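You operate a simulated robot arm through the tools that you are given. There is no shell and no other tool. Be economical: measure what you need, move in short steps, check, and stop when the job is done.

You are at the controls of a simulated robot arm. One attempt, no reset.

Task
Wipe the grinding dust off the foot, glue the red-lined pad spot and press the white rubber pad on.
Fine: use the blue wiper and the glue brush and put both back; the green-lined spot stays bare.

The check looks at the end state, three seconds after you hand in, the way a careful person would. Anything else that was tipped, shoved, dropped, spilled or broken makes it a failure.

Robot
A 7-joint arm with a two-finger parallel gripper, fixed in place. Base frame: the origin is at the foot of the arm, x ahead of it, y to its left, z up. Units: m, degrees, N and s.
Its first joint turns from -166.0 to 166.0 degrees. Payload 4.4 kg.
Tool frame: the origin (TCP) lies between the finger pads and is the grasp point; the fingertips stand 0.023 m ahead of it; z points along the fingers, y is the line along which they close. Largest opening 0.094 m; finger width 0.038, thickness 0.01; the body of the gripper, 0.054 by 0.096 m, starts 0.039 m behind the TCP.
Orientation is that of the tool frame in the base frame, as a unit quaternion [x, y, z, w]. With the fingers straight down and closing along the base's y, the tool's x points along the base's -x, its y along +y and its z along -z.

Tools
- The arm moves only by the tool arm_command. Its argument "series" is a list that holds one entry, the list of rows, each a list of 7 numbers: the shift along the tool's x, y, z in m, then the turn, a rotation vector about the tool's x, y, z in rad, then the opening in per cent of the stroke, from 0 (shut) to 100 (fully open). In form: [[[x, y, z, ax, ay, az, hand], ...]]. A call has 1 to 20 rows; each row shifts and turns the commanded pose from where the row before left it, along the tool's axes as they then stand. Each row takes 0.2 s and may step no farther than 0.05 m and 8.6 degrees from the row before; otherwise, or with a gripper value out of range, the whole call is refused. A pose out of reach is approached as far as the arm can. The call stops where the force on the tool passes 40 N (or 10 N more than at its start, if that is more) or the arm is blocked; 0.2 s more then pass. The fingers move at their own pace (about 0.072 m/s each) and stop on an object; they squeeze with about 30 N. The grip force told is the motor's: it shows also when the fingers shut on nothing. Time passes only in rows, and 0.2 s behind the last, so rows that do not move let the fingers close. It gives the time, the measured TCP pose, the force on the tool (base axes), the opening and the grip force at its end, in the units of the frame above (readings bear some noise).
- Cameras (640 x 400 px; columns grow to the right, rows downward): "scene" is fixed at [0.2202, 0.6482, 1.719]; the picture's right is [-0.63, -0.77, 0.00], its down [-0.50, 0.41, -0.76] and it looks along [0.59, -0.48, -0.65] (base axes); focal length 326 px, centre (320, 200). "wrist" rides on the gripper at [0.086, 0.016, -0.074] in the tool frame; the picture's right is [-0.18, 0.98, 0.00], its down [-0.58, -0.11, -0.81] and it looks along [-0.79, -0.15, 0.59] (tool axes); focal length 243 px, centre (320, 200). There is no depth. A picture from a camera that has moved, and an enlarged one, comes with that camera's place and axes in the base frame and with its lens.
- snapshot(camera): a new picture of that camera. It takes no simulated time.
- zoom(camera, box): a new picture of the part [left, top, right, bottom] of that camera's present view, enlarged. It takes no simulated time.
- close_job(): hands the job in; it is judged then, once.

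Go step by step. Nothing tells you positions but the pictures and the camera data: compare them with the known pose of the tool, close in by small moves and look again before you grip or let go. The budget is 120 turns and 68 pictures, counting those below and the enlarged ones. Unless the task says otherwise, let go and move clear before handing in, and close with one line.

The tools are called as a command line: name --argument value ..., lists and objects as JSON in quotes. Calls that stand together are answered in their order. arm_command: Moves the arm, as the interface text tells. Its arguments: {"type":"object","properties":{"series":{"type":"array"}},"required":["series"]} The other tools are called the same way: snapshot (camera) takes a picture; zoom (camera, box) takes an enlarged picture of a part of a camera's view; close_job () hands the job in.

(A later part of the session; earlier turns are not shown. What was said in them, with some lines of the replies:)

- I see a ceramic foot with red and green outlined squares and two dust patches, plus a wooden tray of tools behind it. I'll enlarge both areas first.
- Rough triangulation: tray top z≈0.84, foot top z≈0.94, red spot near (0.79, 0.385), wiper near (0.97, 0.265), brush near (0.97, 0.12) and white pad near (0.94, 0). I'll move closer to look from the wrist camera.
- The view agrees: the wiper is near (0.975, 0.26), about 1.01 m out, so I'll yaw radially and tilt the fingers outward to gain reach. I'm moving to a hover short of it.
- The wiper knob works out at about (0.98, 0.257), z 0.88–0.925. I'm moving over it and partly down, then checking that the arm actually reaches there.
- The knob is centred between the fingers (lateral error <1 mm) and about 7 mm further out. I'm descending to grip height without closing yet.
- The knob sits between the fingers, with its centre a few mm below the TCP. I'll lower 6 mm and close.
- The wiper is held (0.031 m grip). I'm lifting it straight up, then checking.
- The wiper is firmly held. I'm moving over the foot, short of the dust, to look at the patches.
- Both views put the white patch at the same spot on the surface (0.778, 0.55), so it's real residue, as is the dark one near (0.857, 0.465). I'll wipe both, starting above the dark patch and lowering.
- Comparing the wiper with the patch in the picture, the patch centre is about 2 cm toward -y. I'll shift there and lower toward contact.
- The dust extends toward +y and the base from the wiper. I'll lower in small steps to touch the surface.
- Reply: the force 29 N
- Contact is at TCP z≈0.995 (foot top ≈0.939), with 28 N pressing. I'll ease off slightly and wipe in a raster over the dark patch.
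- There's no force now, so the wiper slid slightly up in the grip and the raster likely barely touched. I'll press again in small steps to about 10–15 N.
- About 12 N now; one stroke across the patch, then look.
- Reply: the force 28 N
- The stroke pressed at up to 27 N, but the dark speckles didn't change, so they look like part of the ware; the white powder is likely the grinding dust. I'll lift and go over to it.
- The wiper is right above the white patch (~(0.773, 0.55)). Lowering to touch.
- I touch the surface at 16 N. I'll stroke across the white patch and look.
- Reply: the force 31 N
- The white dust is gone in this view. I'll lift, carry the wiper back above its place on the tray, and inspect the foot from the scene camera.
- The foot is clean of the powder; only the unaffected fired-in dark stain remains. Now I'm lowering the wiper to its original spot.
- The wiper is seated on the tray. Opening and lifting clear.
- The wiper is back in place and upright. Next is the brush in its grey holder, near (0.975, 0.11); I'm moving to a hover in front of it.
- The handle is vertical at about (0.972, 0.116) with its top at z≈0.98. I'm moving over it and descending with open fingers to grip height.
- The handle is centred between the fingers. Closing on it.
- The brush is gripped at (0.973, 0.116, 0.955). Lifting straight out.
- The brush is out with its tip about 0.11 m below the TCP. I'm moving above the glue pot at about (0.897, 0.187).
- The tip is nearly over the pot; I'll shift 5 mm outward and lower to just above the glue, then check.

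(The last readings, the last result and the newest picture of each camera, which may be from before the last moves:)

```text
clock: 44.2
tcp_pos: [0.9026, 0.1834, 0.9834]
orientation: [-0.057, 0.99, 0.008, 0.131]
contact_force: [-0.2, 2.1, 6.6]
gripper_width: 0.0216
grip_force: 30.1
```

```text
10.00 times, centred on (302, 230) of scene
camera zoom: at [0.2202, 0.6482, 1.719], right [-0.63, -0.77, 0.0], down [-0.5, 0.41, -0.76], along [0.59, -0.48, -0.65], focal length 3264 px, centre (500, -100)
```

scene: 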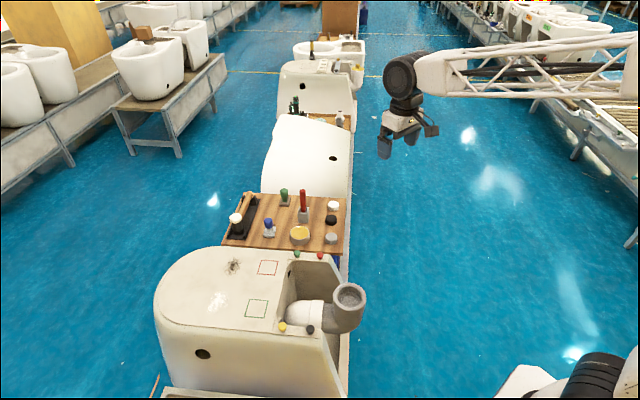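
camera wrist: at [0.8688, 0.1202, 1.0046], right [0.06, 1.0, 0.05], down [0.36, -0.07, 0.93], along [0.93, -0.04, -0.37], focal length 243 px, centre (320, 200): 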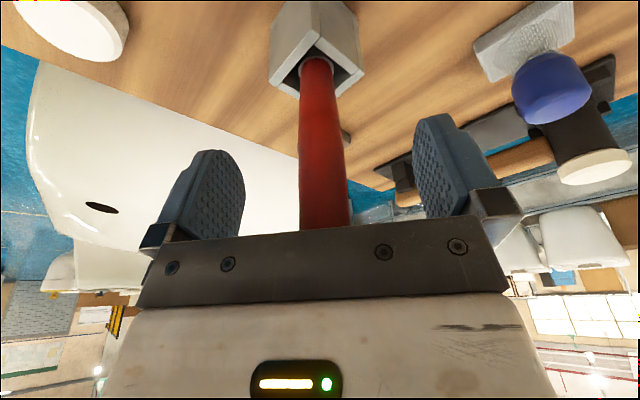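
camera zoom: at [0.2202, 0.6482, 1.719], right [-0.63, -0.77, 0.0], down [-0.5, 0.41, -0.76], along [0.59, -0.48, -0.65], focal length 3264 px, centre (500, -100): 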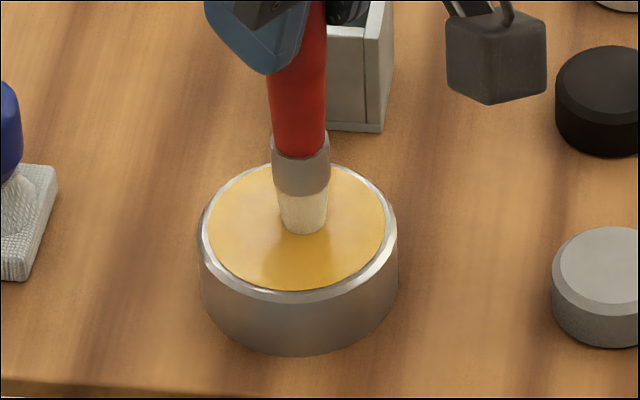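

The brush touches the glue (6.6 N) and its bristles are coated now. I'll lift and carry it over the red-lined spot at about (0.789, 0.385).

arm_command --series '[[[-0.0104, 0, -0.0386, 0, 0, 0, 0], [-0.0104, 0, -0.0386, 0, 0, 0, 0], [-0.0104, 0, -0.0386, 0, 0, 0, 0], [0.0145, 0.0355, -0.0039, 0, 0, 0, 0], [0.0145, 0.0355, -0.0039, 0, 0, 0, 0], [0.0145, 0.0355, -0.0039, 0, 0, 0, 0], [0.0145, 0.0355, -0.0039, 0, 0, 0, 0], [0.0145, 0.0355, -0.0039, 0, 0, 0, 0], [0.0145, 0.0355, -0.0039, 0, 0, 0, 0], [0, 0, 0, 0, 0, 0, 0]]]'

zoom --camera "scene" --box '[220, 220, 316, 280]'

zoom --camera "wrist" --box '[160, 0, 480, 200]'

```text
clock: 46.4
tcp_pos: [0.7885, 0.3846, 1.1033]
orientation: [-0.058, 0.99, 0.008, 0.13]
contact_force: [0.9, 0.5, -0.5]
gripper_width: 0.0214
grip_force: 29.7
```

```text
6.67 times, centred on (268, 250) of scene
camera zoom: at [0.2202, 0.6482, 1.719], right [-0.63, -0.77, 0.0], down [-0.5, 0.41, -0.76], along [0.59, -0.48, -0.65], focal length 2176 px, centre (667, -133)
```

zoom: 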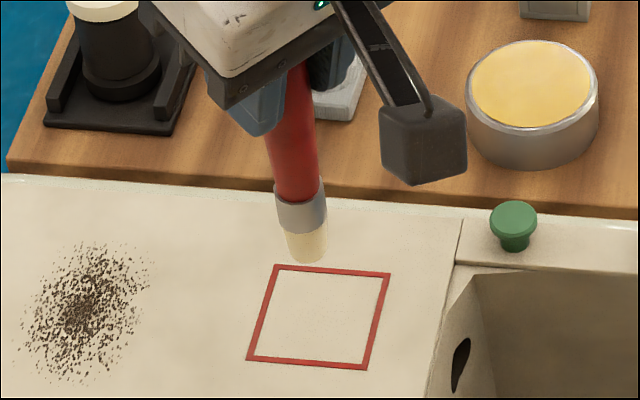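

```text
2.00 times, centred on (320, 100) of wrist
camera zoom: at [0.6847, 0.3889, 1.152], right [0.06, 1.0, 0.05], down [0.36, -0.07, 0.93], along [0.93, -0.04, -0.37], focal length 485 px, centre (320, 400)
```

zoom: 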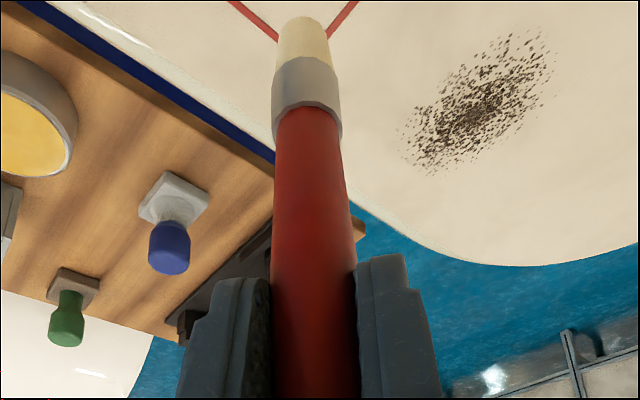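

I'll shift by a few mm and lower to about 6 mm above the surface, where parallax is small.

arm_command --series '[[[0.0028, -0.0033, 0.0189, 0, 0, 0, 0], [0.0028, -0.0032, 0.0179, 0, 0, 0, 0], [0, 0, 0, 0, 0, 0, 0]]]'

zoom --camera "scene" --box '[236, 235, 300, 275]'

```text
clock: 47.2
tcp_pos: [0.7952, 0.3786, 1.0655]
orientation: [-0.057, 0.99, 0.007, 0.13]
contact_force: [-0.4, 0.8, 0.5]
gripper_width: 0.0212
grip_force: 29.9
```

```text
10.00 times, centred on (268, 255) of scene
camera zoom: at [0.2202, 0.6482, 1.719], right [-0.63, -0.77, 0.0], down [-0.5, 0.41, -0.76], along [0.59, -0.48, -0.65], focal length 3264 px, centre (840, -350)
```

zoom: 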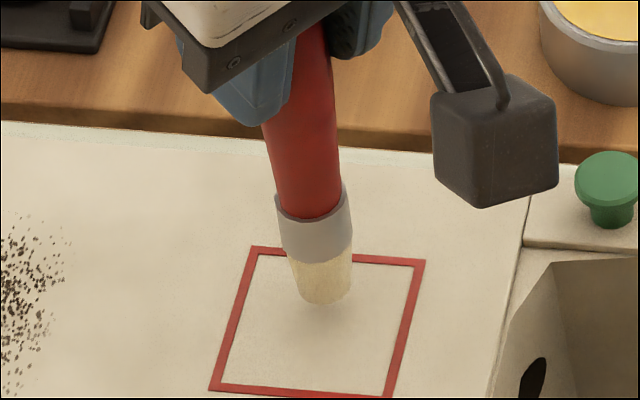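

The tip will land almost exactly on the centre of the red square. Lowering to touch.

arm_command --series '[[[0.001, 0.002, 0.0039, 0, 0, 0, 0], [0, 0, 0, 0, 0, 0, 0]]]'

arm_command --series '[[[0.0005, 0, 0.0019, 0, 0, 0, 0], [0, 0, 0, 0, 0, 0, 0]]]'

arm_command --series '[[[0.0005, 0, 0.0019, 0, 0, 0, 0], [0, 0, 0, 0, 0, 0, 0]]]'

```text
clock: 47.8
tcp_pos: [0.7939, 0.381, 1.061]
orientation: [-0.056, 0.99, 0.007, 0.13]
contact_force: [-0.1, 0.2, -0.8]
gripper_width: 0.0216
grip_force: 29.7
```

```text
clock: 48.4
tcp_pos: [0.7934, 0.3801, 1.0585]
orientation: [-0.057, 0.99, 0.007, 0.131]
contact_force: [0.0, -0.1, 0.9]
gripper_width: 0.0213
grip_force: 30.0
```

```text
clock: 49.0
tcp_pos: [0.7933, 0.3803, 1.0555]
orientation: [-0.058, 0.99, 0.007, 0.131]
contact_force: [-0.2, -0.7, 0.1]
gripper_width: 0.0213
grip_force: 30.5
```

arm_command --series '[[[0.0004, 0, 0.0014, 0, 0, 0, 0], [0, 0, 0, 0, 0, 0, 0]]]'

zoom --camera "scene" --box '[236, 235, 300, 275]'

```text
clock: 49.6
tcp_pos: [0.7935, 0.3819, 1.0552]
orientation: [-0.057, 0.99, 0.008, 0.13]
contact_force: [0.2, 0.1, 0.0]
gripper_width: 0.0214
grip_force: 30.1
```

```text
10.00 times, centred on (268, 255) of scene
camera zoom: at [0.2202, 0.6482, 1.719], right [-0.63, -0.77, 0.0], down [-0.5, 0.41, -0.76], along [0.59, -0.48, -0.65], focal length 3264 px, centre (840, -350)
```

zoom: 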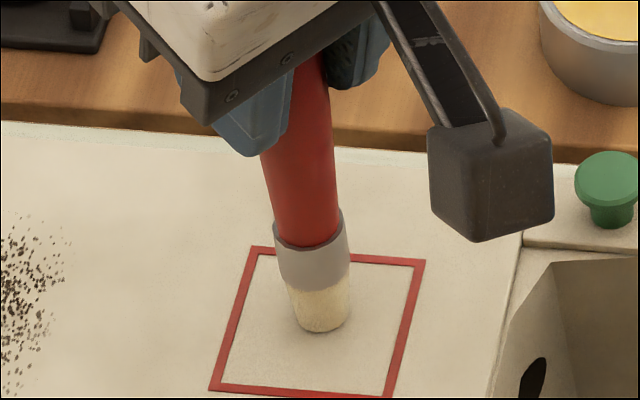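

arm_command --series '[[[0.0004, 0, 0.0014, 0, 0, 0, 0], [0, 0, 0, 0, 0, 0, 0]]]'

arm_command --series '[[[0.0003, 0, 0.001, 0, 0, 0, 0], [0, 0, 0, 0, 0, 0, 0]]]'

arm_command --series '[[[0.0003, 0, 0.001, 0, 0, 0, 0], [0, 0, 0, 0, 0, 0, 0]]]'

```text
clock: 50.2
tcp_pos: [0.7946, 0.3812, 1.0536]
orientation: [-0.057, 0.99, 0.007, 0.13]
contact_force: [-0.2, 0.0, 1.2]
gripper_width: 0.0212
grip_force: 30.4
```

```text
clock: 50.8
tcp_pos: [0.794, 0.3812, 1.0542]
orientation: [-0.057, 0.99, 0.007, 0.132]
contact_force: [-1.6, -0.5, 12.7]
gripper_width: 0.0214
grip_force: 30.5
```

```text
clock: 51.4
tcp_pos: [0.7925, 0.3813, 1.053]
orientation: [-0.058, 0.99, 0.008, 0.132]
contact_force: [0.1, -0.2, 24.8]
gripper_width: 0.0212
grip_force: 30.2
```

Contact at 25 N. I'll ease off slightly and brush in a small raster inside the red lines.

arm_command --series '[[[-0.0002, 0, -0.0007, 0, 0, 0, 0], [-0.0098, 0.0081, 0.0026, 0, 0, 0, 0], [0.0098, -0.0081, -0.0026, 0, 0, 0, 0], [0.0098, -0.0081, -0.0026, 0, 0, 0, 0], [-0.006, -0.0078, 0.0016, 0, 0, 0, 0], [-0.0098, 0.0081, 0.0026, 0, 0, 0, 0], [-0.0098, 0.0081, 0.0026, 0, 0, 0, 0], [-0.0048, -0.0063, 0.0013, 0, 0, 0, 0], [0.0098, -0.0081, -0.0026, 0, 0, 0, 0], [0.0098, -0.0081, -0.0026, 0, 0, 0, 0], [0.0081, 0.0106, -0.0022, 0, 0, 0, 0], [0.0081, 0.0106, -0.0022, 0, 0, 0, 0], [-0.0098, 0.0081, 0.0026, 0, 0, 0, 0], [-0.0098, 0.0081, 0.0026, 0, 0, 0, 0], [0.002, -0.0183, -0.0005, 0, 0, 0, 0], [0, 0, 0, 0, 0, 0, 0]]]'

zoom --camera "scene" --box '[236, 235, 300, 275]'

```text
clock: 54.8
tcp_pos: [0.796, 0.3786, 1.0525]
orientation: [-0.057, 0.99, 0.007, 0.131]
contact_force: [0.1, 0.4, -0.5]
gripper_width: 0.0212
grip_force: 29.9
```

```text
10.00 times, centred on (268, 255) of scene
camera zoom: at [0.2202, 0.6482, 1.719], right [-0.63, -0.77, 0.0], down [-0.5, 0.41, -0.76], along [0.59, -0.48, -0.65], focal length 3264 px, centre (840, -350)
```

zoom: 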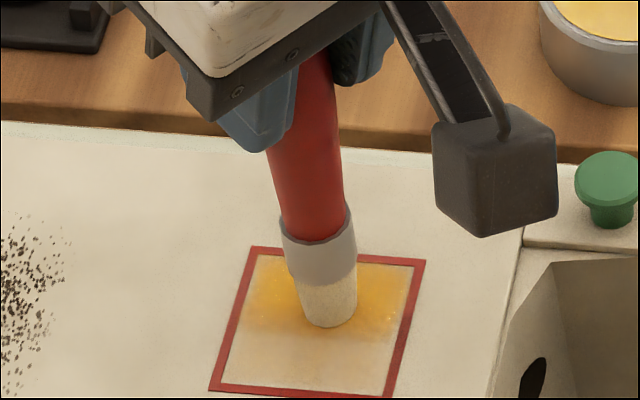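

The glue is on the far half; the near half is thin and contact was lost. I'll press again and brush the near half.

arm_command --series '[[[0.0042, 0.0055, -0.0011, 0, 0, 0, 0], [0.0003, 0, 0.001, 0, 0, 0, 0], [0, 0, 0, 0, 0, 0, 0]]]'

arm_command --series '[[[0.0003, 0, 0.001, 0, 0, 0, 0], [0, 0, 0, 0, 0, 0, 0]]]'

```text
clock: 55.6
tcp_pos: [0.7909, 0.3829, 1.0528]
orientation: [-0.056, 0.99, 0.008, 0.13]
contact_force: [-1.3, 1.0, 5.2]
gripper_width: 0.0211
grip_force: 29.8
```

```text
clock: 56.2
tcp_pos: [0.7916, 0.383, 1.0519]
orientation: [-0.058, 0.99, 0.008, 0.131]
contact_force: [-2.9, 0.9, 19.2]
gripper_width: 0.0211
grip_force: 30.0
```

arm_command --series '[[[-0.0113, 0.0093, 0.003, 0, 0, 0, 0], [0.0098, -0.0081, -0.0026, 0, 0, 0, 0], [0.0098, -0.0081, -0.0026, 0, 0, 0, 0], [0.0042, 0.0055, -0.0011, 0, 0, 0, 0], [-0.0098, 0.0081, 0.0026, 0, 0, 0, 0], [-0.0098, 0.0081, 0.0026, 0, 0, 0, 0], [0.0098, -0.0081, -0.0026, 0, 0, 0, 0], [0, 0, 0, 0, 0, 0, 0]]]'

zoom --camera "scene" --box '[236, 235, 300, 275]'

```text
clock: 58.0
tcp_pos: [0.7875, 0.39, 1.0498]
orientation: [-0.057, 0.99, 0.008, 0.131]
contact_force: [0.1, 0.5, 1.9]
gripper_width: 0.0211
grip_force: 30.1
```

```text
10.00 times, centred on (268, 255) of scene
camera zoom: at [0.2202, 0.6482, 1.719], right [-0.63, -0.77, 0.0], down [-0.5, 0.41, -0.76], along [0.59, -0.48, -0.65], focal length 3264 px, centre (840, -350)
```

zoom: 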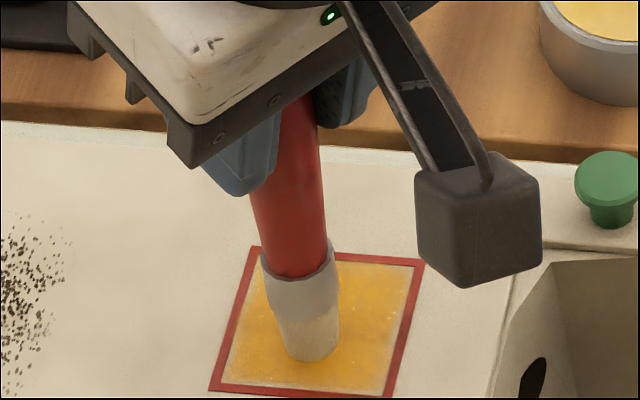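

The square is fully coated. Lifting and carrying the brush back above its holder.

arm_command --series '[[[-0.0065, 0, -0.0241, 0, 0, 0, 0], [-0.0065, 0, -0.0241, 0, 0, 0, 0], [-0.01854, -0.03665, 0.00497, 0, 0, 0, 0], [-0.01854, -0.03665, 0.00497, 0, 0, 0, 0], [-0.01854, -0.03665, 0.00497, 0, 0, 0, 0], [-0.01854, -0.03665, 0.00497, 0, 0, 0, 0], [-0.01854, -0.03665, 0.00497, 0, 0, 0, 0], [-0.01854, -0.03665, 0.00497, 0, 0, 0, 0], [-0.01854, -0.03665, 0.00497, 0, 0, 0, 0], [-0.01854, -0.03665, 0.00497, 0, 0, 0, 0], [0, 0, 0, 0, 0, 0, 0]]]'

zoom --camera "wrist" --box '[160, 0, 480, 200]'

zoom --camera "scene" --box '[270, 175, 350, 225]'

```text
clock: 60.4
tcp_pos: [0.9734, 0.115, 1.1009]
orientation: [-0.057, 0.99, 0.008, 0.13]
contact_force: [-0.1, 0.6, -0.1]
gripper_width: 0.0211
grip_force: 30.4
```

```text
2.00 times, centred on (320, 100) of wrist
camera zoom: at [0.8696, 0.1194, 1.1505], right [0.06, 1.0, 0.05], down [0.36, -0.07, 0.93], along [0.93, -0.04, -0.37], focal length 485 px, centre (320, 400)
```

zoom: 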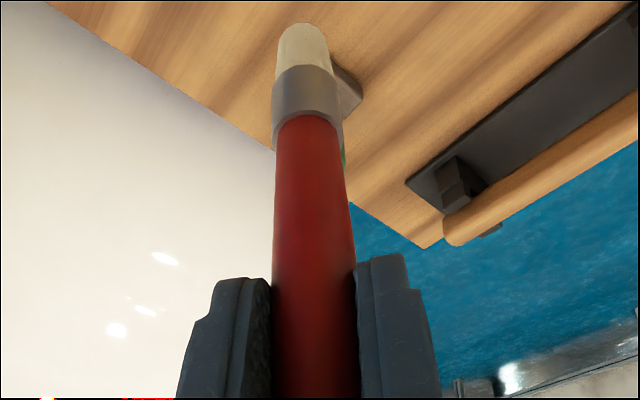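

```text
8.00 times, centred on (310, 200) of scene
camera zoom: at [0.2202, 0.6482, 1.719], right [-0.63, -0.77, 0.0], down [-0.5, 0.41, -0.76], along [0.59, -0.48, -0.65], focal length 2611 px, centre (400, 200)
```

zoom: 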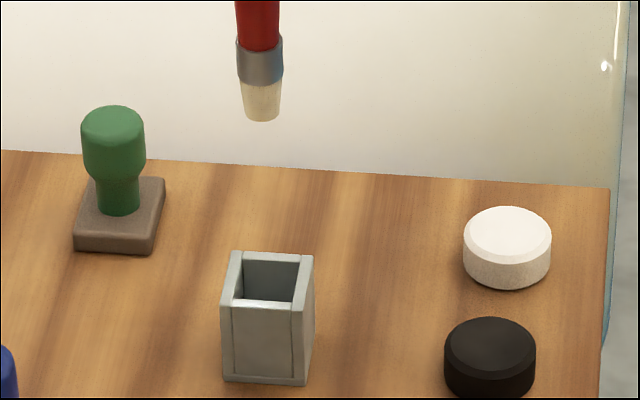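

The brush has the same pose in the grip as when it was drawn, so lowering straight down should fit. I'll stop just above the holder to check.

arm_command --series '[[[0.0104, 0, 0.0386, 0, 0, 0, 0], [0.0104, 0, 0.0386, 0, 0, 0, 0], [0, 0, 0, 0, 0, 0, 0]]]'

zoom --camera "wrist" --box '[160, 0, 480, 200]'

zoom --camera "scene" --box '[270, 175, 350, 225]'

```text
clock: 61.2
tcp_pos: [0.9719, 0.1153, 1.0195]
orientation: [-0.057, 0.99, 0.008, 0.13]
contact_force: [0.2, -0.5, -0.2]
gripper_width: 0.0209
grip_force: 29.6
```

```text
2.00 times, centred on (320, 100) of wrist
camera zoom: at [0.8694, 0.1196, 1.0684], right [0.06, 1.0, 0.05], down [0.36, -0.07, 0.93], along [0.93, -0.04, -0.37], focal length 485 px, centre (320, 400)
```

zoom: 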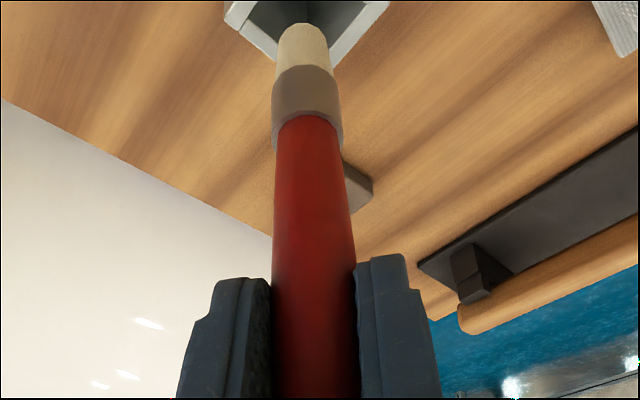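

```text
8.00 times, centred on (310, 200) of scene
camera zoom: at [0.2202, 0.6482, 1.719], right [-0.63, -0.77, 0.0], down [-0.5, 0.41, -0.76], along [0.59, -0.48, -0.65], focal length 2611 px, centre (400, 200)
```

zoom: 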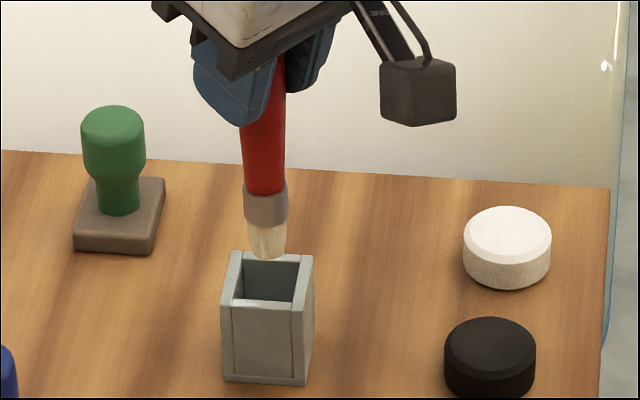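

Aligned with the holder's opening. Lowering into it.

arm_command --series '[[[0.0052, 0, 0.0193, 0, 0, 0, 0], [0.0052, 0, 0.0193, 0, 0, 0, 0], [0.0052, 0, 0.0193, 0, 0, 0, 0], [0, 0, 0, 0, 0, 0, 0]]]'

arm_command --series '[[[0.0005, 0, 0.002, 0, 0, 0, 0], [0.0005, 0, 0.002, 0, 0, 0, 0], [0, 0, 0, 0, 0, 0, 0]]]'

```text
clock: 62.2
tcp_pos: [0.9739, 0.1145, 0.9604]
orientation: [-0.057, 0.99, 0.008, 0.13]
contact_force: [-0.6, 0.8, -0.5]
gripper_width: 0.021
grip_force: 29.8
```

```text
clock: 63.0
tcp_pos: [0.9743, 0.1148, 0.9576]
orientation: [-0.058, 0.99, 0.008, 0.13]
contact_force: [0.7, -0.4, -0.9]
gripper_width: 0.0211
grip_force: 29.6
```

arm_command --series '[[[0.0005, 0, 0.002, 0, 0, 0, 0], [0.0003, 0, 0.001, 0, 0, 0, 0], [0, 0, 0, 0, 0, 0, 0]]]'

arm_command --series '[[[0.0004, 0, 0.0015, 0, 0, 0, 0], [0, 0, 0, 0, 0, 0, 0]]]'

arm_command --series '[[[0.0004, 0, 0.0015, 0, 0, 0, 0], [0, 0, 0, 0, 0, 0, 0]]]'

```text
clock: 63.8
tcp_pos: [0.9729, 0.1162, 0.9553]
orientation: [-0.058, 0.99, 0.007, 0.132]
contact_force: [1.6, -0.2, 24.7]
gripper_width: 0.0217
grip_force: 29.9
```

```text
clock: 64.4
tcp_pos: [0.9729, 0.1157, 0.9522]
orientation: [-0.057, 0.99, 0.008, 0.131]
contact_force: [0.9, 0.0, 26.2]
gripper_width: 0.0208
grip_force: 30.2
```

```text
clock: 65.0
tcp_pos: [0.9729, 0.115, 0.95]
orientation: [-0.057, 0.99, 0.007, 0.131]
contact_force: [-0.2, 0.1, 24.8]
gripper_width: 0.0212
grip_force: 30.0
```

The brush is seated on the holder floor. Releasing and lifting clear vertically.

arm_command --series '[[[-0.0006, 0, -0.0022, 0, 0, 0, 0], [0, 0, 0, 0, 0, 0, 50], [0, 0, 0, 0, 0, 0, 100], [0, 0, 0, 0, 0, 0, 100], [0, 0, 0, 0, 0, 0, 100], [-0.0104, 0, -0.0386, 0, 0, 0, 100], [-0.0104, 0, -0.0386, 0, 0, 0, 100], [-0.0104, 0, -0.0386, 0, 0, 0, 100], [0, 0, 0, 0, 0, 0, 100]]]'

zoom --camera "scene" --box '[230, 170, 350, 245]'

```text
clock: 67.0
tcp_pos: [0.973, 0.1166, 1.0727]
orientation: [-0.057, 0.99, 0.007, 0.131]
contact_force: [-0.1, 1.4, -0.1]
gripper_width: 0.0939
grip_force: 0.0
```

```text
5.33 times, centred on (290, 208) of scene
camera zoom: at [0.2202, 0.6482, 1.719], right [-0.63, -0.77, 0.0], down [-0.5, 0.41, -0.76], along [0.59, -0.48, -0.65], focal length 1741 px, centre (480, 160)
```

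zoom: 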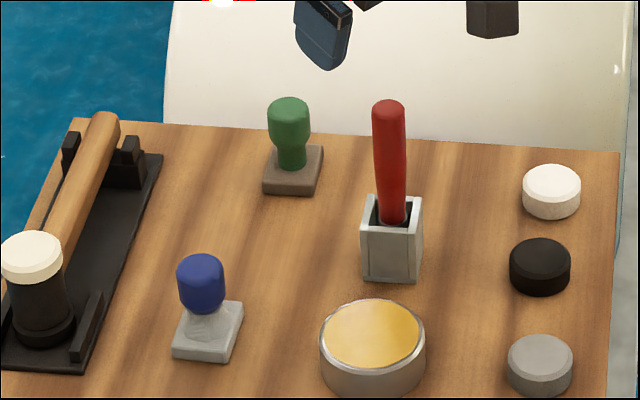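

Both tools are back. Next is the white pad near (0.945, -0.012); I'll straighten the tool to vertical and hover in front of it.

arm_command --series '[[[0, 0, 0, 0, 0.131, 0, 75], [0, 0, 0, 0, 0.131, 0, 75], [0, 0, 0, 0, 0, 0.114, 75], [0.025, -0.0325, 0.0125, 0, 0, 0, 75], [0.025, -0.0325, 0.0125, 0, 0, 0, 75], [0.025, -0.0325, 0.0125, 0, 0, 0, 75], [0.025, -0.0325, 0.0125, 0, 0, 0, 75], [0, 0, 0, 0, 0, 0, 75]]]'

snapshot --camera "wrist"

```text
clock: 68.8
tcp_pos: [0.8744, -0.0145, 1.021]
orientation: [-0.001, 1.0, 0.0, 0.0]
contact_force: [-0.3, 0.4, 0.7]
gripper_width: 0.0705
grip_force: 0.0
```

```text
19 pictures are left
camera wrist: at [0.7874, 0.0016, 1.0956], right [0.18, 0.98, 0.0], down [0.58, -0.11, 0.81], along [0.79, -0.15, -0.59], focal length 243 px, centre (320, 200)
```

wrist: 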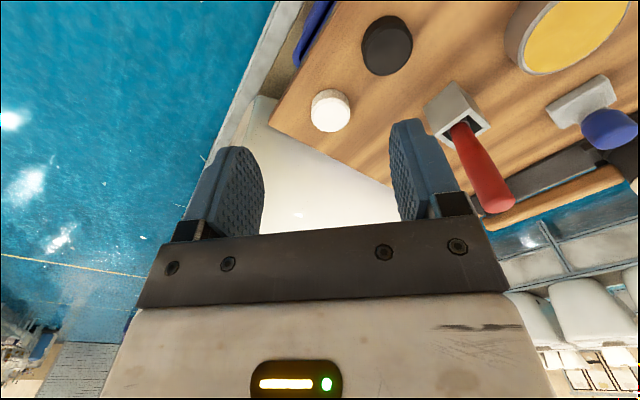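

The pad is at about (0.949, -0.017). Moving above it.

arm_command --series '[[[-0.0373, -0.0012, 0.01, 0, 0, 0, 75], [-0.0373, -0.0013, 0.01, 0, 0, 0, 75], [0, 0, 0.045, 0, 0, 0, 75], [0, 0, 0.045, 0, 0, 0, 75], [0, 0, 0, 0, 0, 0, 75]]]'

zoom --camera "wrist" --box '[160, 50, 480, 250]'

zoom --camera "scene" --box '[290, 180, 370, 230]'

```text
clock: 70.0
tcp_pos: [0.9499, -0.0166, 0.9114]
orientation: [-0.002, 1.0, 0.0, 0.0]
contact_force: [-0.7, -0.1, -0.2]
gripper_width: 0.0708
grip_force: 0.1
```

```text
2.00 times, centred on (320, 150) of wrist
camera zoom: at [0.8628, 0.0001, 0.986], right [0.18, 0.98, 0.0], down [0.58, -0.11, 0.81], along [0.79, -0.15, -0.59], focal length 485 px, centre (320, 300)
```

zoom: 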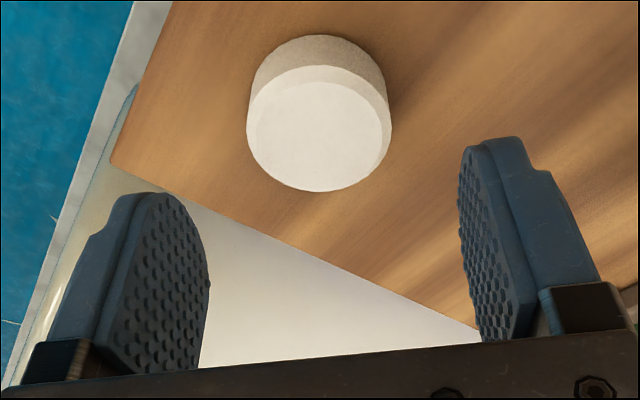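

```text
8.00 times, centred on (330, 205) of scene
camera zoom: at [0.2202, 0.6482, 1.719], right [-0.63, -0.77, 0.0], down [-0.5, 0.41, -0.76], along [0.59, -0.48, -0.65], focal length 2611 px, centre (240, 160)
```

zoom: 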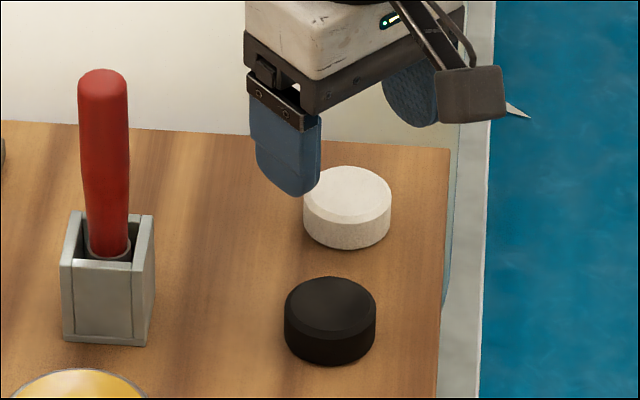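

The pad is centred under the gripper. Descending around it and closing.

arm_command --series '[[[0.001, 0, 0.022, 0, 0, 0, 75], [0.001, 0, 0.0225, 0, 0, 0, 75], [0, 0, 0, 0, 0, 0, 75], [0, 0, 0, 0, 0, 0, 0], [0, 0, 0, 0, 0, 0, 0], [0, 0, 0, 0, 0, 0, 0], [0, 0, 0, 0, 0, 0, 0], [0, 0, 0, 0, 0, 0, 0]]]'

zoom --camera "wrist" --box '[160, 50, 480, 250]'

```text
clock: 71.8
tcp_pos: [0.9463, -0.0165, 0.8677]
orientation: [-0.001, 1.0, 0.0, 0.001]
contact_force: [0.1, 0.4, 0.7]
gripper_width: 0.042
grip_force: 29.9
```

```text
2.00 times, centred on (320, 150) of wrist
camera zoom: at [0.86, -0.0004, 0.9417], right [0.18, 0.98, 0.0], down [0.58, -0.11, 0.81], along [0.79, -0.15, -0.59], focal length 485 px, centre (320, 300)
```

zoom: 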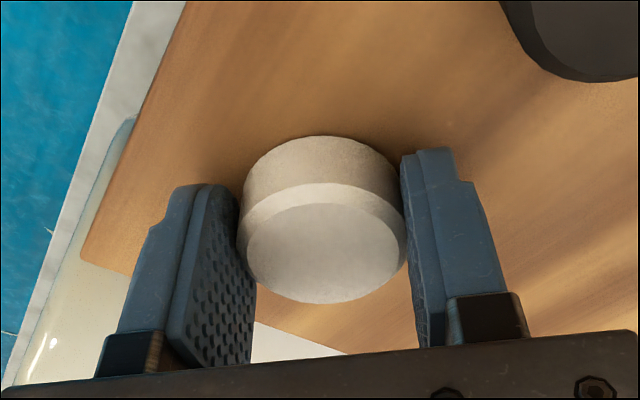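

The pad is gripped. Lifting and carrying it above the red square.

arm_command --series '[[[0, 0, -0.02, 0, 0, 0, 0], [0, 0, -0.045, 0, 0, 0, 0], [0, 0, -0.045, 0, 0, 0, 0], [0, 0, -0.045, 0, 0, 0, 0], [0, 0, -0.027, 0, 0, 0, 0], [0.01667, 0.04406, 0, 0, 0, 0, 0], [0.01667, 0.04406, 0, 0, 0, 0, 0], [0.01667, 0.04406, 0, 0, 0, 0, 0], [0.01667, 0.04406, 0, 0, 0, 0, 0], [0.01667, 0.04406, 0, 0, 0, 0, 0], [0.01667, 0.04406, 0, 0, 0, 0, 0], [0.01667, 0.04406, 0, 0, 0, 0, 0], [0.01667, 0.04406, 0, 0, 0, 0, 0], [0.01667, 0.04406, 0, 0, 0, 0, 0], [0, 0, 0.035, 0, 0, 0, 0], [0, 0, 0.025, 0, 0, 0, 0], [0, 0, 0, 0, 0, 0, 0]]]'

zoom --camera "scene" --box '[228, 230, 308, 280]'

zoom --camera "wrist" --box '[160, 0, 480, 200]'

```text
clock: 75.4
tcp_pos: [0.7952, 0.3803, 0.9883]
orientation: [-0.001, 1.0, 0.0, 0.0]
contact_force: [-0.3, -0.1, -0.3]
gripper_width: 0.0418
grip_force: 29.7
```

```text
8.00 times, centred on (268, 255) of scene
camera zoom: at [0.2202, 0.6482, 1.719], right [-0.63, -0.77, 0.0], down [-0.5, 0.41, -0.76], along [0.59, -0.48, -0.65], focal length 2611 px, centre (736, -240)
```

zoom: 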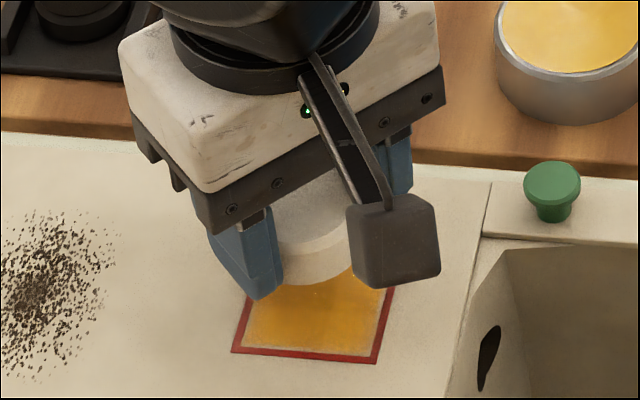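

```text
2.00 times, centred on (320, 100) of wrist
camera zoom: at [0.7086, 0.3966, 1.0632], right [0.18, 0.98, 0.0], down [0.58, -0.11, 0.81], along [0.79, -0.15, -0.59], focal length 485 px, centre (320, 400)
```

zoom: 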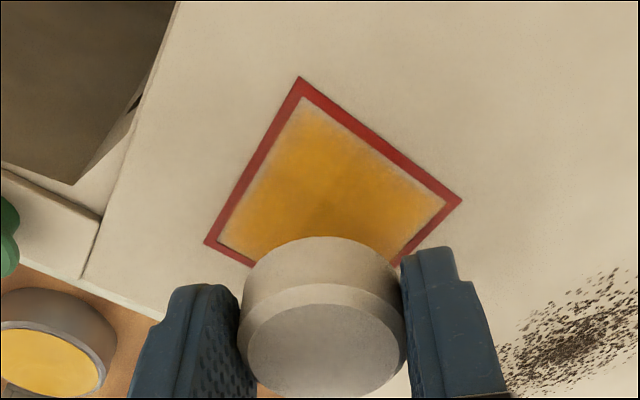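

The square's centre comes out at (0.790, 0.3835) in both views; shifting 5 mm and lowering close to the surface.

arm_command --series '[[[0.0052, 0.0034, 0.0, 0, 0, 0, 0], [0, 0, 0.015, 0, 0, 0, 0], [0, 0, 0, 0, 0, 0, 0]]]'

zoom --camera "wrist" --box '[160, 0, 480, 200]'

zoom --camera "scene" --box '[236, 235, 300, 275]'

```text
clock: 76.2
tcp_pos: [0.791, 0.3828, 0.9731]
orientation: [0.0, 1.0, 0.0, 0.0]
contact_force: [0.2, -1.4, -0.7]
gripper_width: 0.0417
grip_force: 29.7
```

```text
2.00 times, centred on (320, 100) of wrist
camera zoom: at [0.7038, 0.3995, 1.0481], right [0.18, 0.98, 0.0], down [0.58, -0.11, 0.81], along [0.79, -0.15, -0.59], focal length 485 px, centre (320, 400)
```

zoom: 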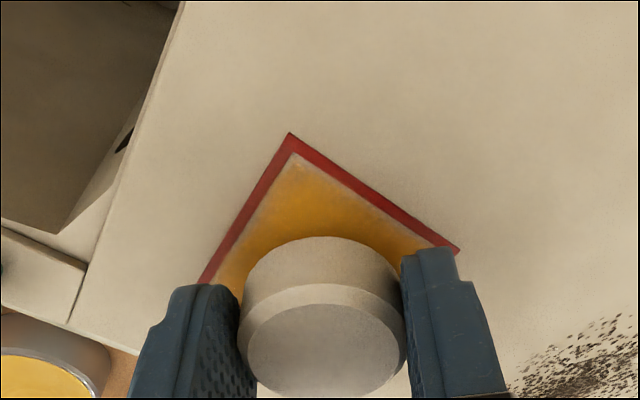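

```text
10.00 times, centred on (268, 255) of scene
camera zoom: at [0.2202, 0.6482, 1.719], right [-0.63, -0.77, 0.0], down [-0.5, 0.41, -0.76], along [0.59, -0.48, -0.65], focal length 3264 px, centre (840, -350)
```

zoom: 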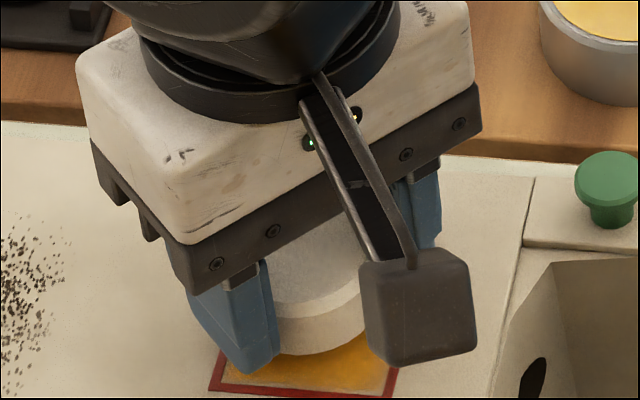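

Aligned within ~1.5 mm. Lowering to contact.

arm_command --series '[[[0, 0, 0.004, 0, 0, 0, 0], [0, 0, 0, 0, 0, 0, 0]]]'

arm_command --series '[[[0, 0, 0.0015, 0, 0, 0, 0], [0, 0, 0, 0, 0, 0, 0]]]'

arm_command --series '[[[0, 0, 0.001, 0, 0, 0, 0], [0, 0, 0, 0, 0, 0, 0]]]'

```text
clock: 76.8
tcp_pos: [0.7897, 0.3835, 0.9694]
orientation: [-0.001, 1.0, 0.0, 0.0]
contact_force: [0.1, 0.4, -0.4]
gripper_width: 0.0421
grip_force: 30.1
```

```text
clock: 77.4
tcp_pos: [0.7904, 0.3823, 0.9691]
orientation: [0.0, 1.0, 0.0, 0.0]
contact_force: [0.1, 0.6, -0.2]
gripper_width: 0.042
grip_force: 29.7
```

```text
clock: 78.0
tcp_pos: [0.7905, 0.3832, 0.9675]
orientation: [0.0, 1.0, 0.0, 0.0]
contact_force: [0.4, 0.2, -0.7]
gripper_width: 0.0422
grip_force: 30.3
```

arm_command --series '[[[0, 0, 0.001, 0, 0, 0, 0], [0, 0, 0, 0, 0, 0, 0]]]'

arm_command --series '[[[0, 0, 0.001, 0, 0, 0, 0], [0, 0, 0, 0, 0, 0, 0]]]'

arm_command --series '[[[0, 0, 0.001, 0, 0, 0, 0], [0, 0, 0, 0, 0, 0, 0]]]'

```text
clock: 78.6
tcp_pos: [0.789, 0.3837, 0.9673]
orientation: [-0.001, 1.0, 0.0, 0.0]
contact_force: [0.1, -0.1, -0.1]
gripper_width: 0.0423
grip_force: 29.8
```

```text
clock: 79.2
tcp_pos: [0.7901, 0.3841, 0.9677]
orientation: [-0.001, 1.0, 0.0, 0.0]
contact_force: [-2.3, -3.5, 8.5]
gripper_width: 0.0423
grip_force: 30.0
```

```text
clock: 79.8
tcp_pos: [0.7907, 0.3841, 0.9671]
orientation: [-0.001, 1.0, 0.001, 0.0]
contact_force: [-3.1, 0.9, 23.9]
gripper_width: 0.0424
grip_force: 30.1
```

The pad is on the glue with 24 N. Hold briefly, release, rise, and then press it from above with closed fingers.

arm_command --series '[[[0, 0, 0, 0, 0, 0, 0], [0, 0, 0, 0, 0, 0, 0], [0, 0, 0, 0, 0, 0, 0], [0, 0, 0, 0, 0, 0, 0], [0, 0, -0.0015, 0, 0, 0, 0], [0, 0, 0, 0, 0, 0, 60], [0, 0, 0, 0, 0, 0, 75], [0, 0, 0, 0, 0, 0, 75], [0, 0, -0.02, 0, 0, 0, 75], [0, 0, -0.025, 0, 0, 0, 75], [0, 0, 0, 0, 0, 0, 75]]]'

zoom --camera "wrist" --box '[160, 0, 480, 200]'

```text
clock: 82.2
tcp_pos: [0.7901, 0.3836, 1.0127]
orientation: [-0.001, 1.0, 0.0, 0.0]
contact_force: [0.5, 0.2, 0.4]
gripper_width: 0.0705
grip_force: 0.2
```

```text
2.00 times, centred on (320, 100) of wrist
camera zoom: at [0.7039, 0.3996, 1.0863], right [0.18, 0.98, 0.0], down [0.58, -0.11, 0.81], along [0.79, -0.15, -0.59], focal length 485 px, centre (320, 400)
```

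zoom: 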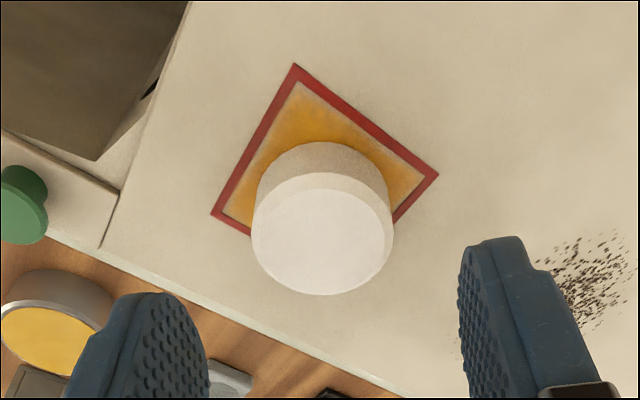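

The pad sits within the square. Now closing the fingers and pressing on its top.

arm_command --series '[[[0, 0, 0, 0, 0, 0, 0], [0, 0, 0, 0, 0, 0, 0], [0, 0, 0, 0, 0, 0, 0], [0, 0, 0, 0, 0, 0, 0], [0, 0, 0, 0, 0, 0, 0], [0, 0, 0.022, 0, 0, 0, 0], [0, 0, 0.003, 0, 0, 0, 0], [0, 0, 0, 0, 0, 0, 0]]]'

arm_command --series '[[[0, 0, 0.0015, 0, 0, 0, 0], [0, 0, 0.0015, 0, 0, 0, 0], [0, 0, 0, 0, 0, 0, 0]]]'

arm_command --series '[[[0, 0, 0.001, 0, 0, 0, 0], [0, 0, 0.001, 0, 0, 0, 0], [0, 0, 0, 0, 0, 0, 0]]]'

```text
clock: 84.0
tcp_pos: [0.791, 0.3828, 0.9877]
orientation: [-0.001, 1.0, 0.0, 0.0]
contact_force: [0.8, 0.1, 0.4]
gripper_width: 0.0001
grip_force: 30.1
```

```text
clock: 84.8
tcp_pos: [0.7914, 0.3828, 0.9845]
orientation: [-0.002, 1.0, 0.0, 0.0]
contact_force: [0.0, -0.3, 2.0]
gripper_width: 0.0003
grip_force: 29.6
```

```text
clock: 85.6
tcp_pos: [0.7909, 0.3843, 0.983]
orientation: [0.0, 1.0, 0.0, 0.001]
contact_force: [-3.2, -1.7, 23.4]
gripper_width: 0.0
grip_force: 29.7
```

Pressing at 23 N; I'll hold it over 2 s with a touch more force, then rise and move clear.

arm_command --series '[[[0, 0, 0.0005, 0, 0, 0, 0], [0, 0, 0, 0, 0, 0, 0], [0, 0, 0, 0, 0, 0, 0], [0, 0, 0, 0, 0, 0, 0], [0, 0, 0, 0, 0, 0, 0], [0, 0, 0, 0, 0, 0, 0], [0, 0, 0, 0, 0, 0, 0], [0, 0, 0, 0, 0, 0, 0], [0, 0, 0, 0, 0, 0, 0], [0, 0, 0, 0, 0, 0, 0]]]'

arm_command --series '[[[0, 0, -0.02, 0, 0, 0, 0], [0, 0, -0.045, 0, 0, 0, 0], [0, 0, -0.045, 0, 0, 0, 0], [0, 0, -0.045, 0, 0, 0, 0], [0, 0, -0.045, 0, 0, 0, 0], [0.02, -0.04, -0.01, 0, 0, 0, 0], [0.02, -0.04, -0.01, 0, 0, 0, 0], [0.02, -0.04, -0.01, 0, 0, 0, 0], [0.02, -0.04, -0.01, 0, 0, 0, 50], [0.02, -0.04, -0.01, 0, 0, 0, 50], [0.02, -0.04, -0.01, 0, 0, 0, 50], [0.02, -0.04, -0.01, 0, 0, 0, 50], [0, 0, 0, 0, 0, 0, 50]]]'

zoom --camera "scene" --box '[150, 180, 370, 318]'

zoom --camera "scene" --box '[210, 235, 306, 295]'

```text
clock: 86.7
tcp_pos: [0.7911, 0.3831, 0.9833]
orientation: [-0.002, 1.0, 0.001, 0.002]
contact_force: [-1.7, -0.8, 5.6]
gripper_width: 0.0001
grip_force: 29.8
stopped in row 5: the force on the tool passed its limit (the readings are from after the stop); the commanded pose is now the measured one
```

```text
clock: 89.5
tcp_pos: [0.6505, 0.1026, 1.2522]
orientation: [0.0, 1.0, 0.0, 0.001]
contact_force: [-0.3, -0.2, -0.7]
gripper_width: 0.0471
grip_force: 0.1
```

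```text
2.90 times, centred on (260, 249) of scene
camera zoom: at [0.2202, 0.6482, 1.719], right [-0.63, -0.77, 0.0], down [-0.5, 0.41, -0.76], along [0.59, -0.48, -0.65], focal length 946 px, centre (494, 58)
```

zoom: 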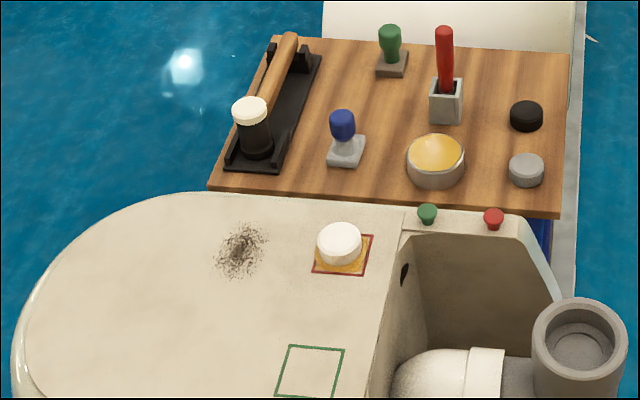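

```text
6.67 times, centred on (258, 265) of scene
camera zoom: at [0.2202, 0.6482, 1.719], right [-0.63, -0.77, 0.0], down [-0.5, 0.41, -0.76], along [0.59, -0.48, -0.65], focal length 2176 px, centre (733, -233)
```

zoom: 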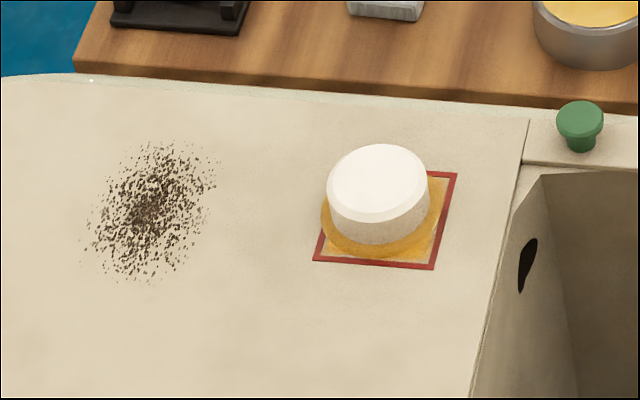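

The pad may look slightly tilted on its glue bead, so I'll enlarge it before deciding.

zoom --camera "scene" --box '[252, 250, 284, 270]'

snapshot --camera "wrist"

```text
16.00 times, centred on (268, 260) of scene
camera zoom: at [0.2202, 0.6482, 1.719], right [-0.63, -0.77, 0.0], down [-0.5, 0.41, -0.76], along [0.59, -0.48, -0.65], focal length 5222 px, centre (1152, -760)
```

zoom: 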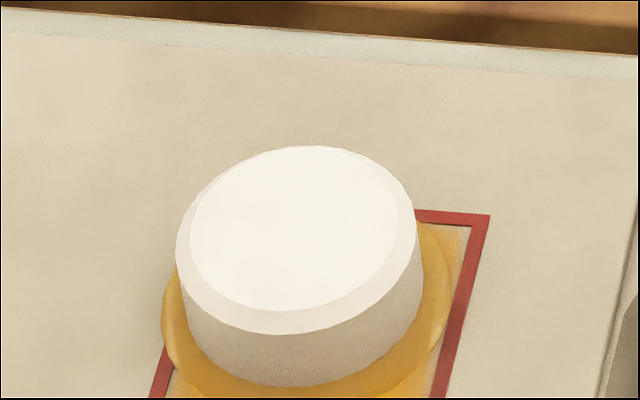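

```text
7 pictures are left
camera wrist: at [0.5647, 0.1187, 1.3261], right [0.18, 0.98, 0.0], down [0.58, -0.11, 0.81], along [0.79, -0.15, -0.59], focal length 243 px, centre (320, 200)
```

wrist: 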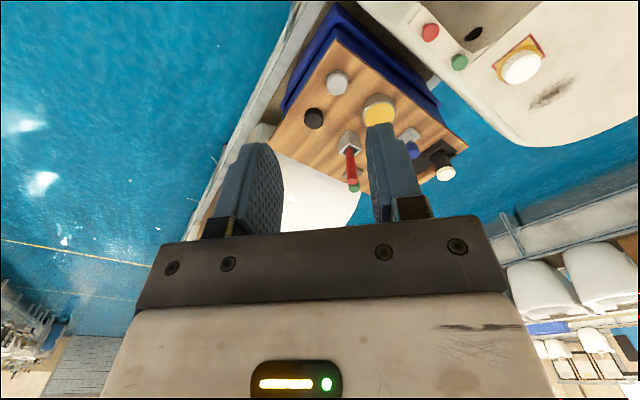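

The pad does look tilted, with its robot-side edge high. I'll return above it and look closely from the wrist.

arm_command --series '[[[-0.02, 0.04, 0.01, 0, 0, 0, 75], [-0.02, 0.04, 0.01, 0, 0, 0, 75], [-0.02, 0.04, 0.01, 0, 0, 0, 75], [-0.02, 0.04, 0.01, 0, 0, 0, 75], [-0.02, 0.04, 0.01, 0, 0, 0, 75], [-0.02, 0.04, 0.01, 0, 0, 0, 75], [-0.02, 0.04, 0.01, 0, 0, 0, 75], [0, 0, 0.045, 0, 0, 0, 75], [0, 0, 0.045, 0, 0, 0, 75], [0, 0, 0.045, 0, 0, 0, 75], [0, 0, 0.03, 0, 0, 0, 75], [0, 0, 0, 0, 0, 0, 75]]]'

zoom --camera "wrist" --box '[240, 20, 400, 120]'

```text
clock: 92.0
tcp_pos: [0.7917, 0.3828, 1.0178]
orientation: [-0.001, 1.0, 0.001, 0.001]
contact_force: [0.2, 0.0, 0.1]
gripper_width: 0.0706
grip_force: 0.1
```

```text
4.00 times, centred on (320, 70) of wrist
camera zoom: at [0.7048, 0.3991, 1.0919], right [0.18, 0.98, 0.0], down [0.58, -0.11, 0.81], along [0.79, -0.15, -0.59], focal length 970 px, centre (320, 720)
```

zoom: 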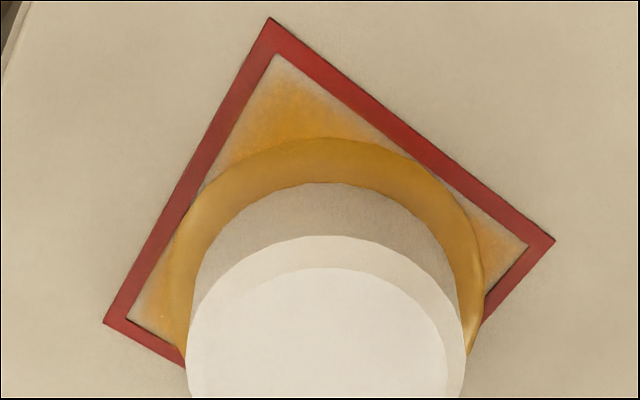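

Checking the geometry: at this spot the scene perspective itself tilts ellipses ~9°, so the pad is essentially flat with a glue bead squeezed out. One more gentle, even press with slightly spread fingertips will make sure it's flush.

arm_command --series '[[[0, 0, 0, 0, 0, 0, 20], [0, 0, 0, 0, 0, 0, 20], [0, 0, 0, 0, 0, 0, 20], [0, 0, 0.02, 0, 0, 0, 20], [0, 0, 0.01, 0, 0, 0, 20], [0, 0, 0.002, 0, 0, 0, 20], [0, 0, 0, 0, 0, 0, 20]]]'

arm_command --series '[[[0, 0, 0.001, 0, 0, 0, 20], [0, 0, 0.001, 0, 0, 0, 20], [0, 0, 0, 0, 0, 0, 20]]]'

```text
clock: 93.7
tcp_pos: [0.7911, 0.3827, 0.9866]
orientation: [-0.001, 1.0, 0.001, 0.001]
contact_force: [-0.1, -0.3, 0.6]
gripper_width: 0.0186
grip_force: 0.2
```

```text
clock: 94.5
tcp_pos: [0.7908, 0.3829, 0.985]
orientation: [-0.001, 1.0, 0.001, 0.001]
contact_force: [-0.4, 0.0, 0.1]
gripper_width: 0.0185
grip_force: 0.0
```

arm_command --series '[[[0, 0, 0.001, 0, 0, 0, 20], [0, 0, 0, 0, 0, 0, 20]]]'

arm_command --series '[[[0, 0, 0.001, 0, 0, 0, 20], [0, 0, 0, 0, 0, 0, 20]]]'

arm_command --series '[[[0, 0, 0.0005, 0, 0, 0, 20], [0, 0, 0, 0, 0, 0, 20]]]'

```text
clock: 95.0
tcp_pos: [0.791, 0.3832, 0.9828]
orientation: [-0.001, 1.0, 0.001, 0.002]
contact_force: [-0.6, -1.1, 5.7]
gripper_width: 0.019
grip_force: 0.0
```

```text
clock: 95.7
tcp_pos: [0.7919, 0.3842, 0.9827]
orientation: [-0.001, 1.0, 0.001, 0.002]
contact_force: [-2.7, 0.8, 19.0]
gripper_width: 0.0188
grip_force: 0.1
```

```text
clock: 96.2
tcp_pos: [0.7911, 0.3843, 0.9821]
orientation: [-0.001, 1.0, 0.001, 0.002]
contact_force: [-1.1, -0.2, 30.1]
gripper_width: 0.0187
grip_force: 0.0
```

Contact came at the same height as before across the wide footprint, so the pad is flat and firm. Rising and moving clear for a final look.

arm_command --series '[[[0, 0, -0.02, 0, 0, 0, 20], [0, 0, -0.045, 0, 0, 0, 20], [0, 0, -0.045, 0, 0, 0, 20], [0, 0, -0.045, 0, 0, 0, 20], [0, 0, -0.045, 0, 0, 0, 20], [0.02, -0.04, -0.01, 0, 0, 0, 20], [0.02, -0.04, -0.01, 0, 0, 0, 20], [0.02, -0.04, -0.01, 0, 0, 0, 20], [0.02, -0.04, -0.01, 0, 0, 0, 50], [0.02, -0.04, -0.01, 0, 0, 0, 50], [0.02, -0.04, -0.01, 0, 0, 0, 50], [0.02, -0.04, -0.01, 0, 0, 0, 50], [0, 0, 0, 0, 0, 0, 50]]]'

zoom --camera "scene" --box '[236, 235, 300, 275]'

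zoom --camera "scene" --box '[140, 180, 380, 330]'

```text
clock: 99.0
tcp_pos: [0.6508, 0.1036, 1.2505]
orientation: [0.0, 1.0, 0.001, 0.001]
contact_force: [0.4, 0.8, 0.3]
gripper_width: 0.0465
grip_force: 0.1
```

```text
10.00 times, centred on (268, 255) of scene
camera zoom: at [0.2202, 0.6482, 1.719], right [-0.63, -0.77, 0.0], down [-0.5, 0.41, -0.76], along [0.59, -0.48, -0.65], focal length 3264 px, centre (840, -350)
```

zoom: 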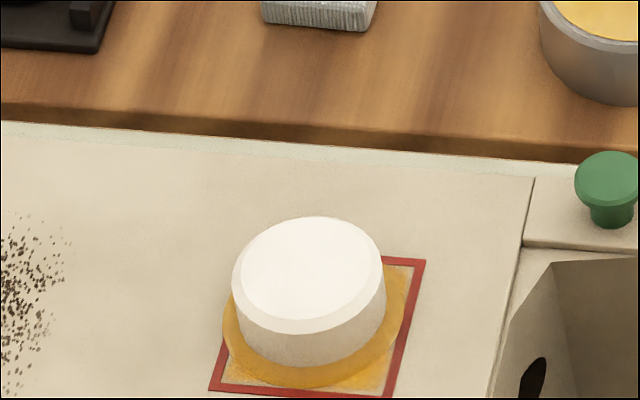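

```text
2.67 times, centred on (260, 255) of scene
camera zoom: at [0.2202, 0.6482, 1.719], right [-0.63, -0.77, 0.0], down [-0.5, 0.41, -0.76], along [0.59, -0.48, -0.65], focal length 870 px, centre (480, 53)
```

zoom: 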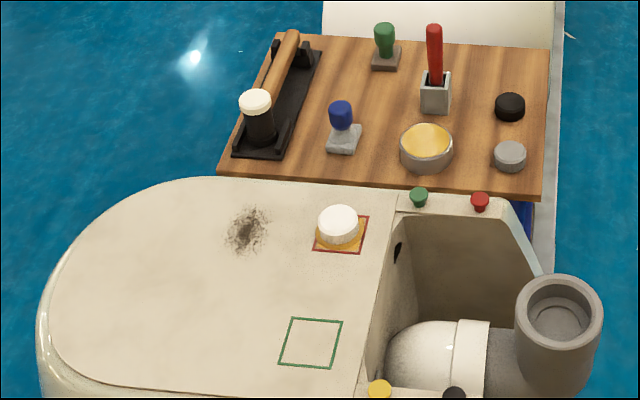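

The white powder is gone and both tools are back. The pad sits flat in the red square with the green one bare, and the arm is clear, so I'm handing in.

close_job

```text
The job is handed in.
```

I wiped the white grinding dust off the foot, glued the red-lined spot and pressed the white pad on flat. The wiper and brush are back, and the green spot is bare. The dark speckled patch did not change when I wiped it, so I took it for a fired-in stain and left it.
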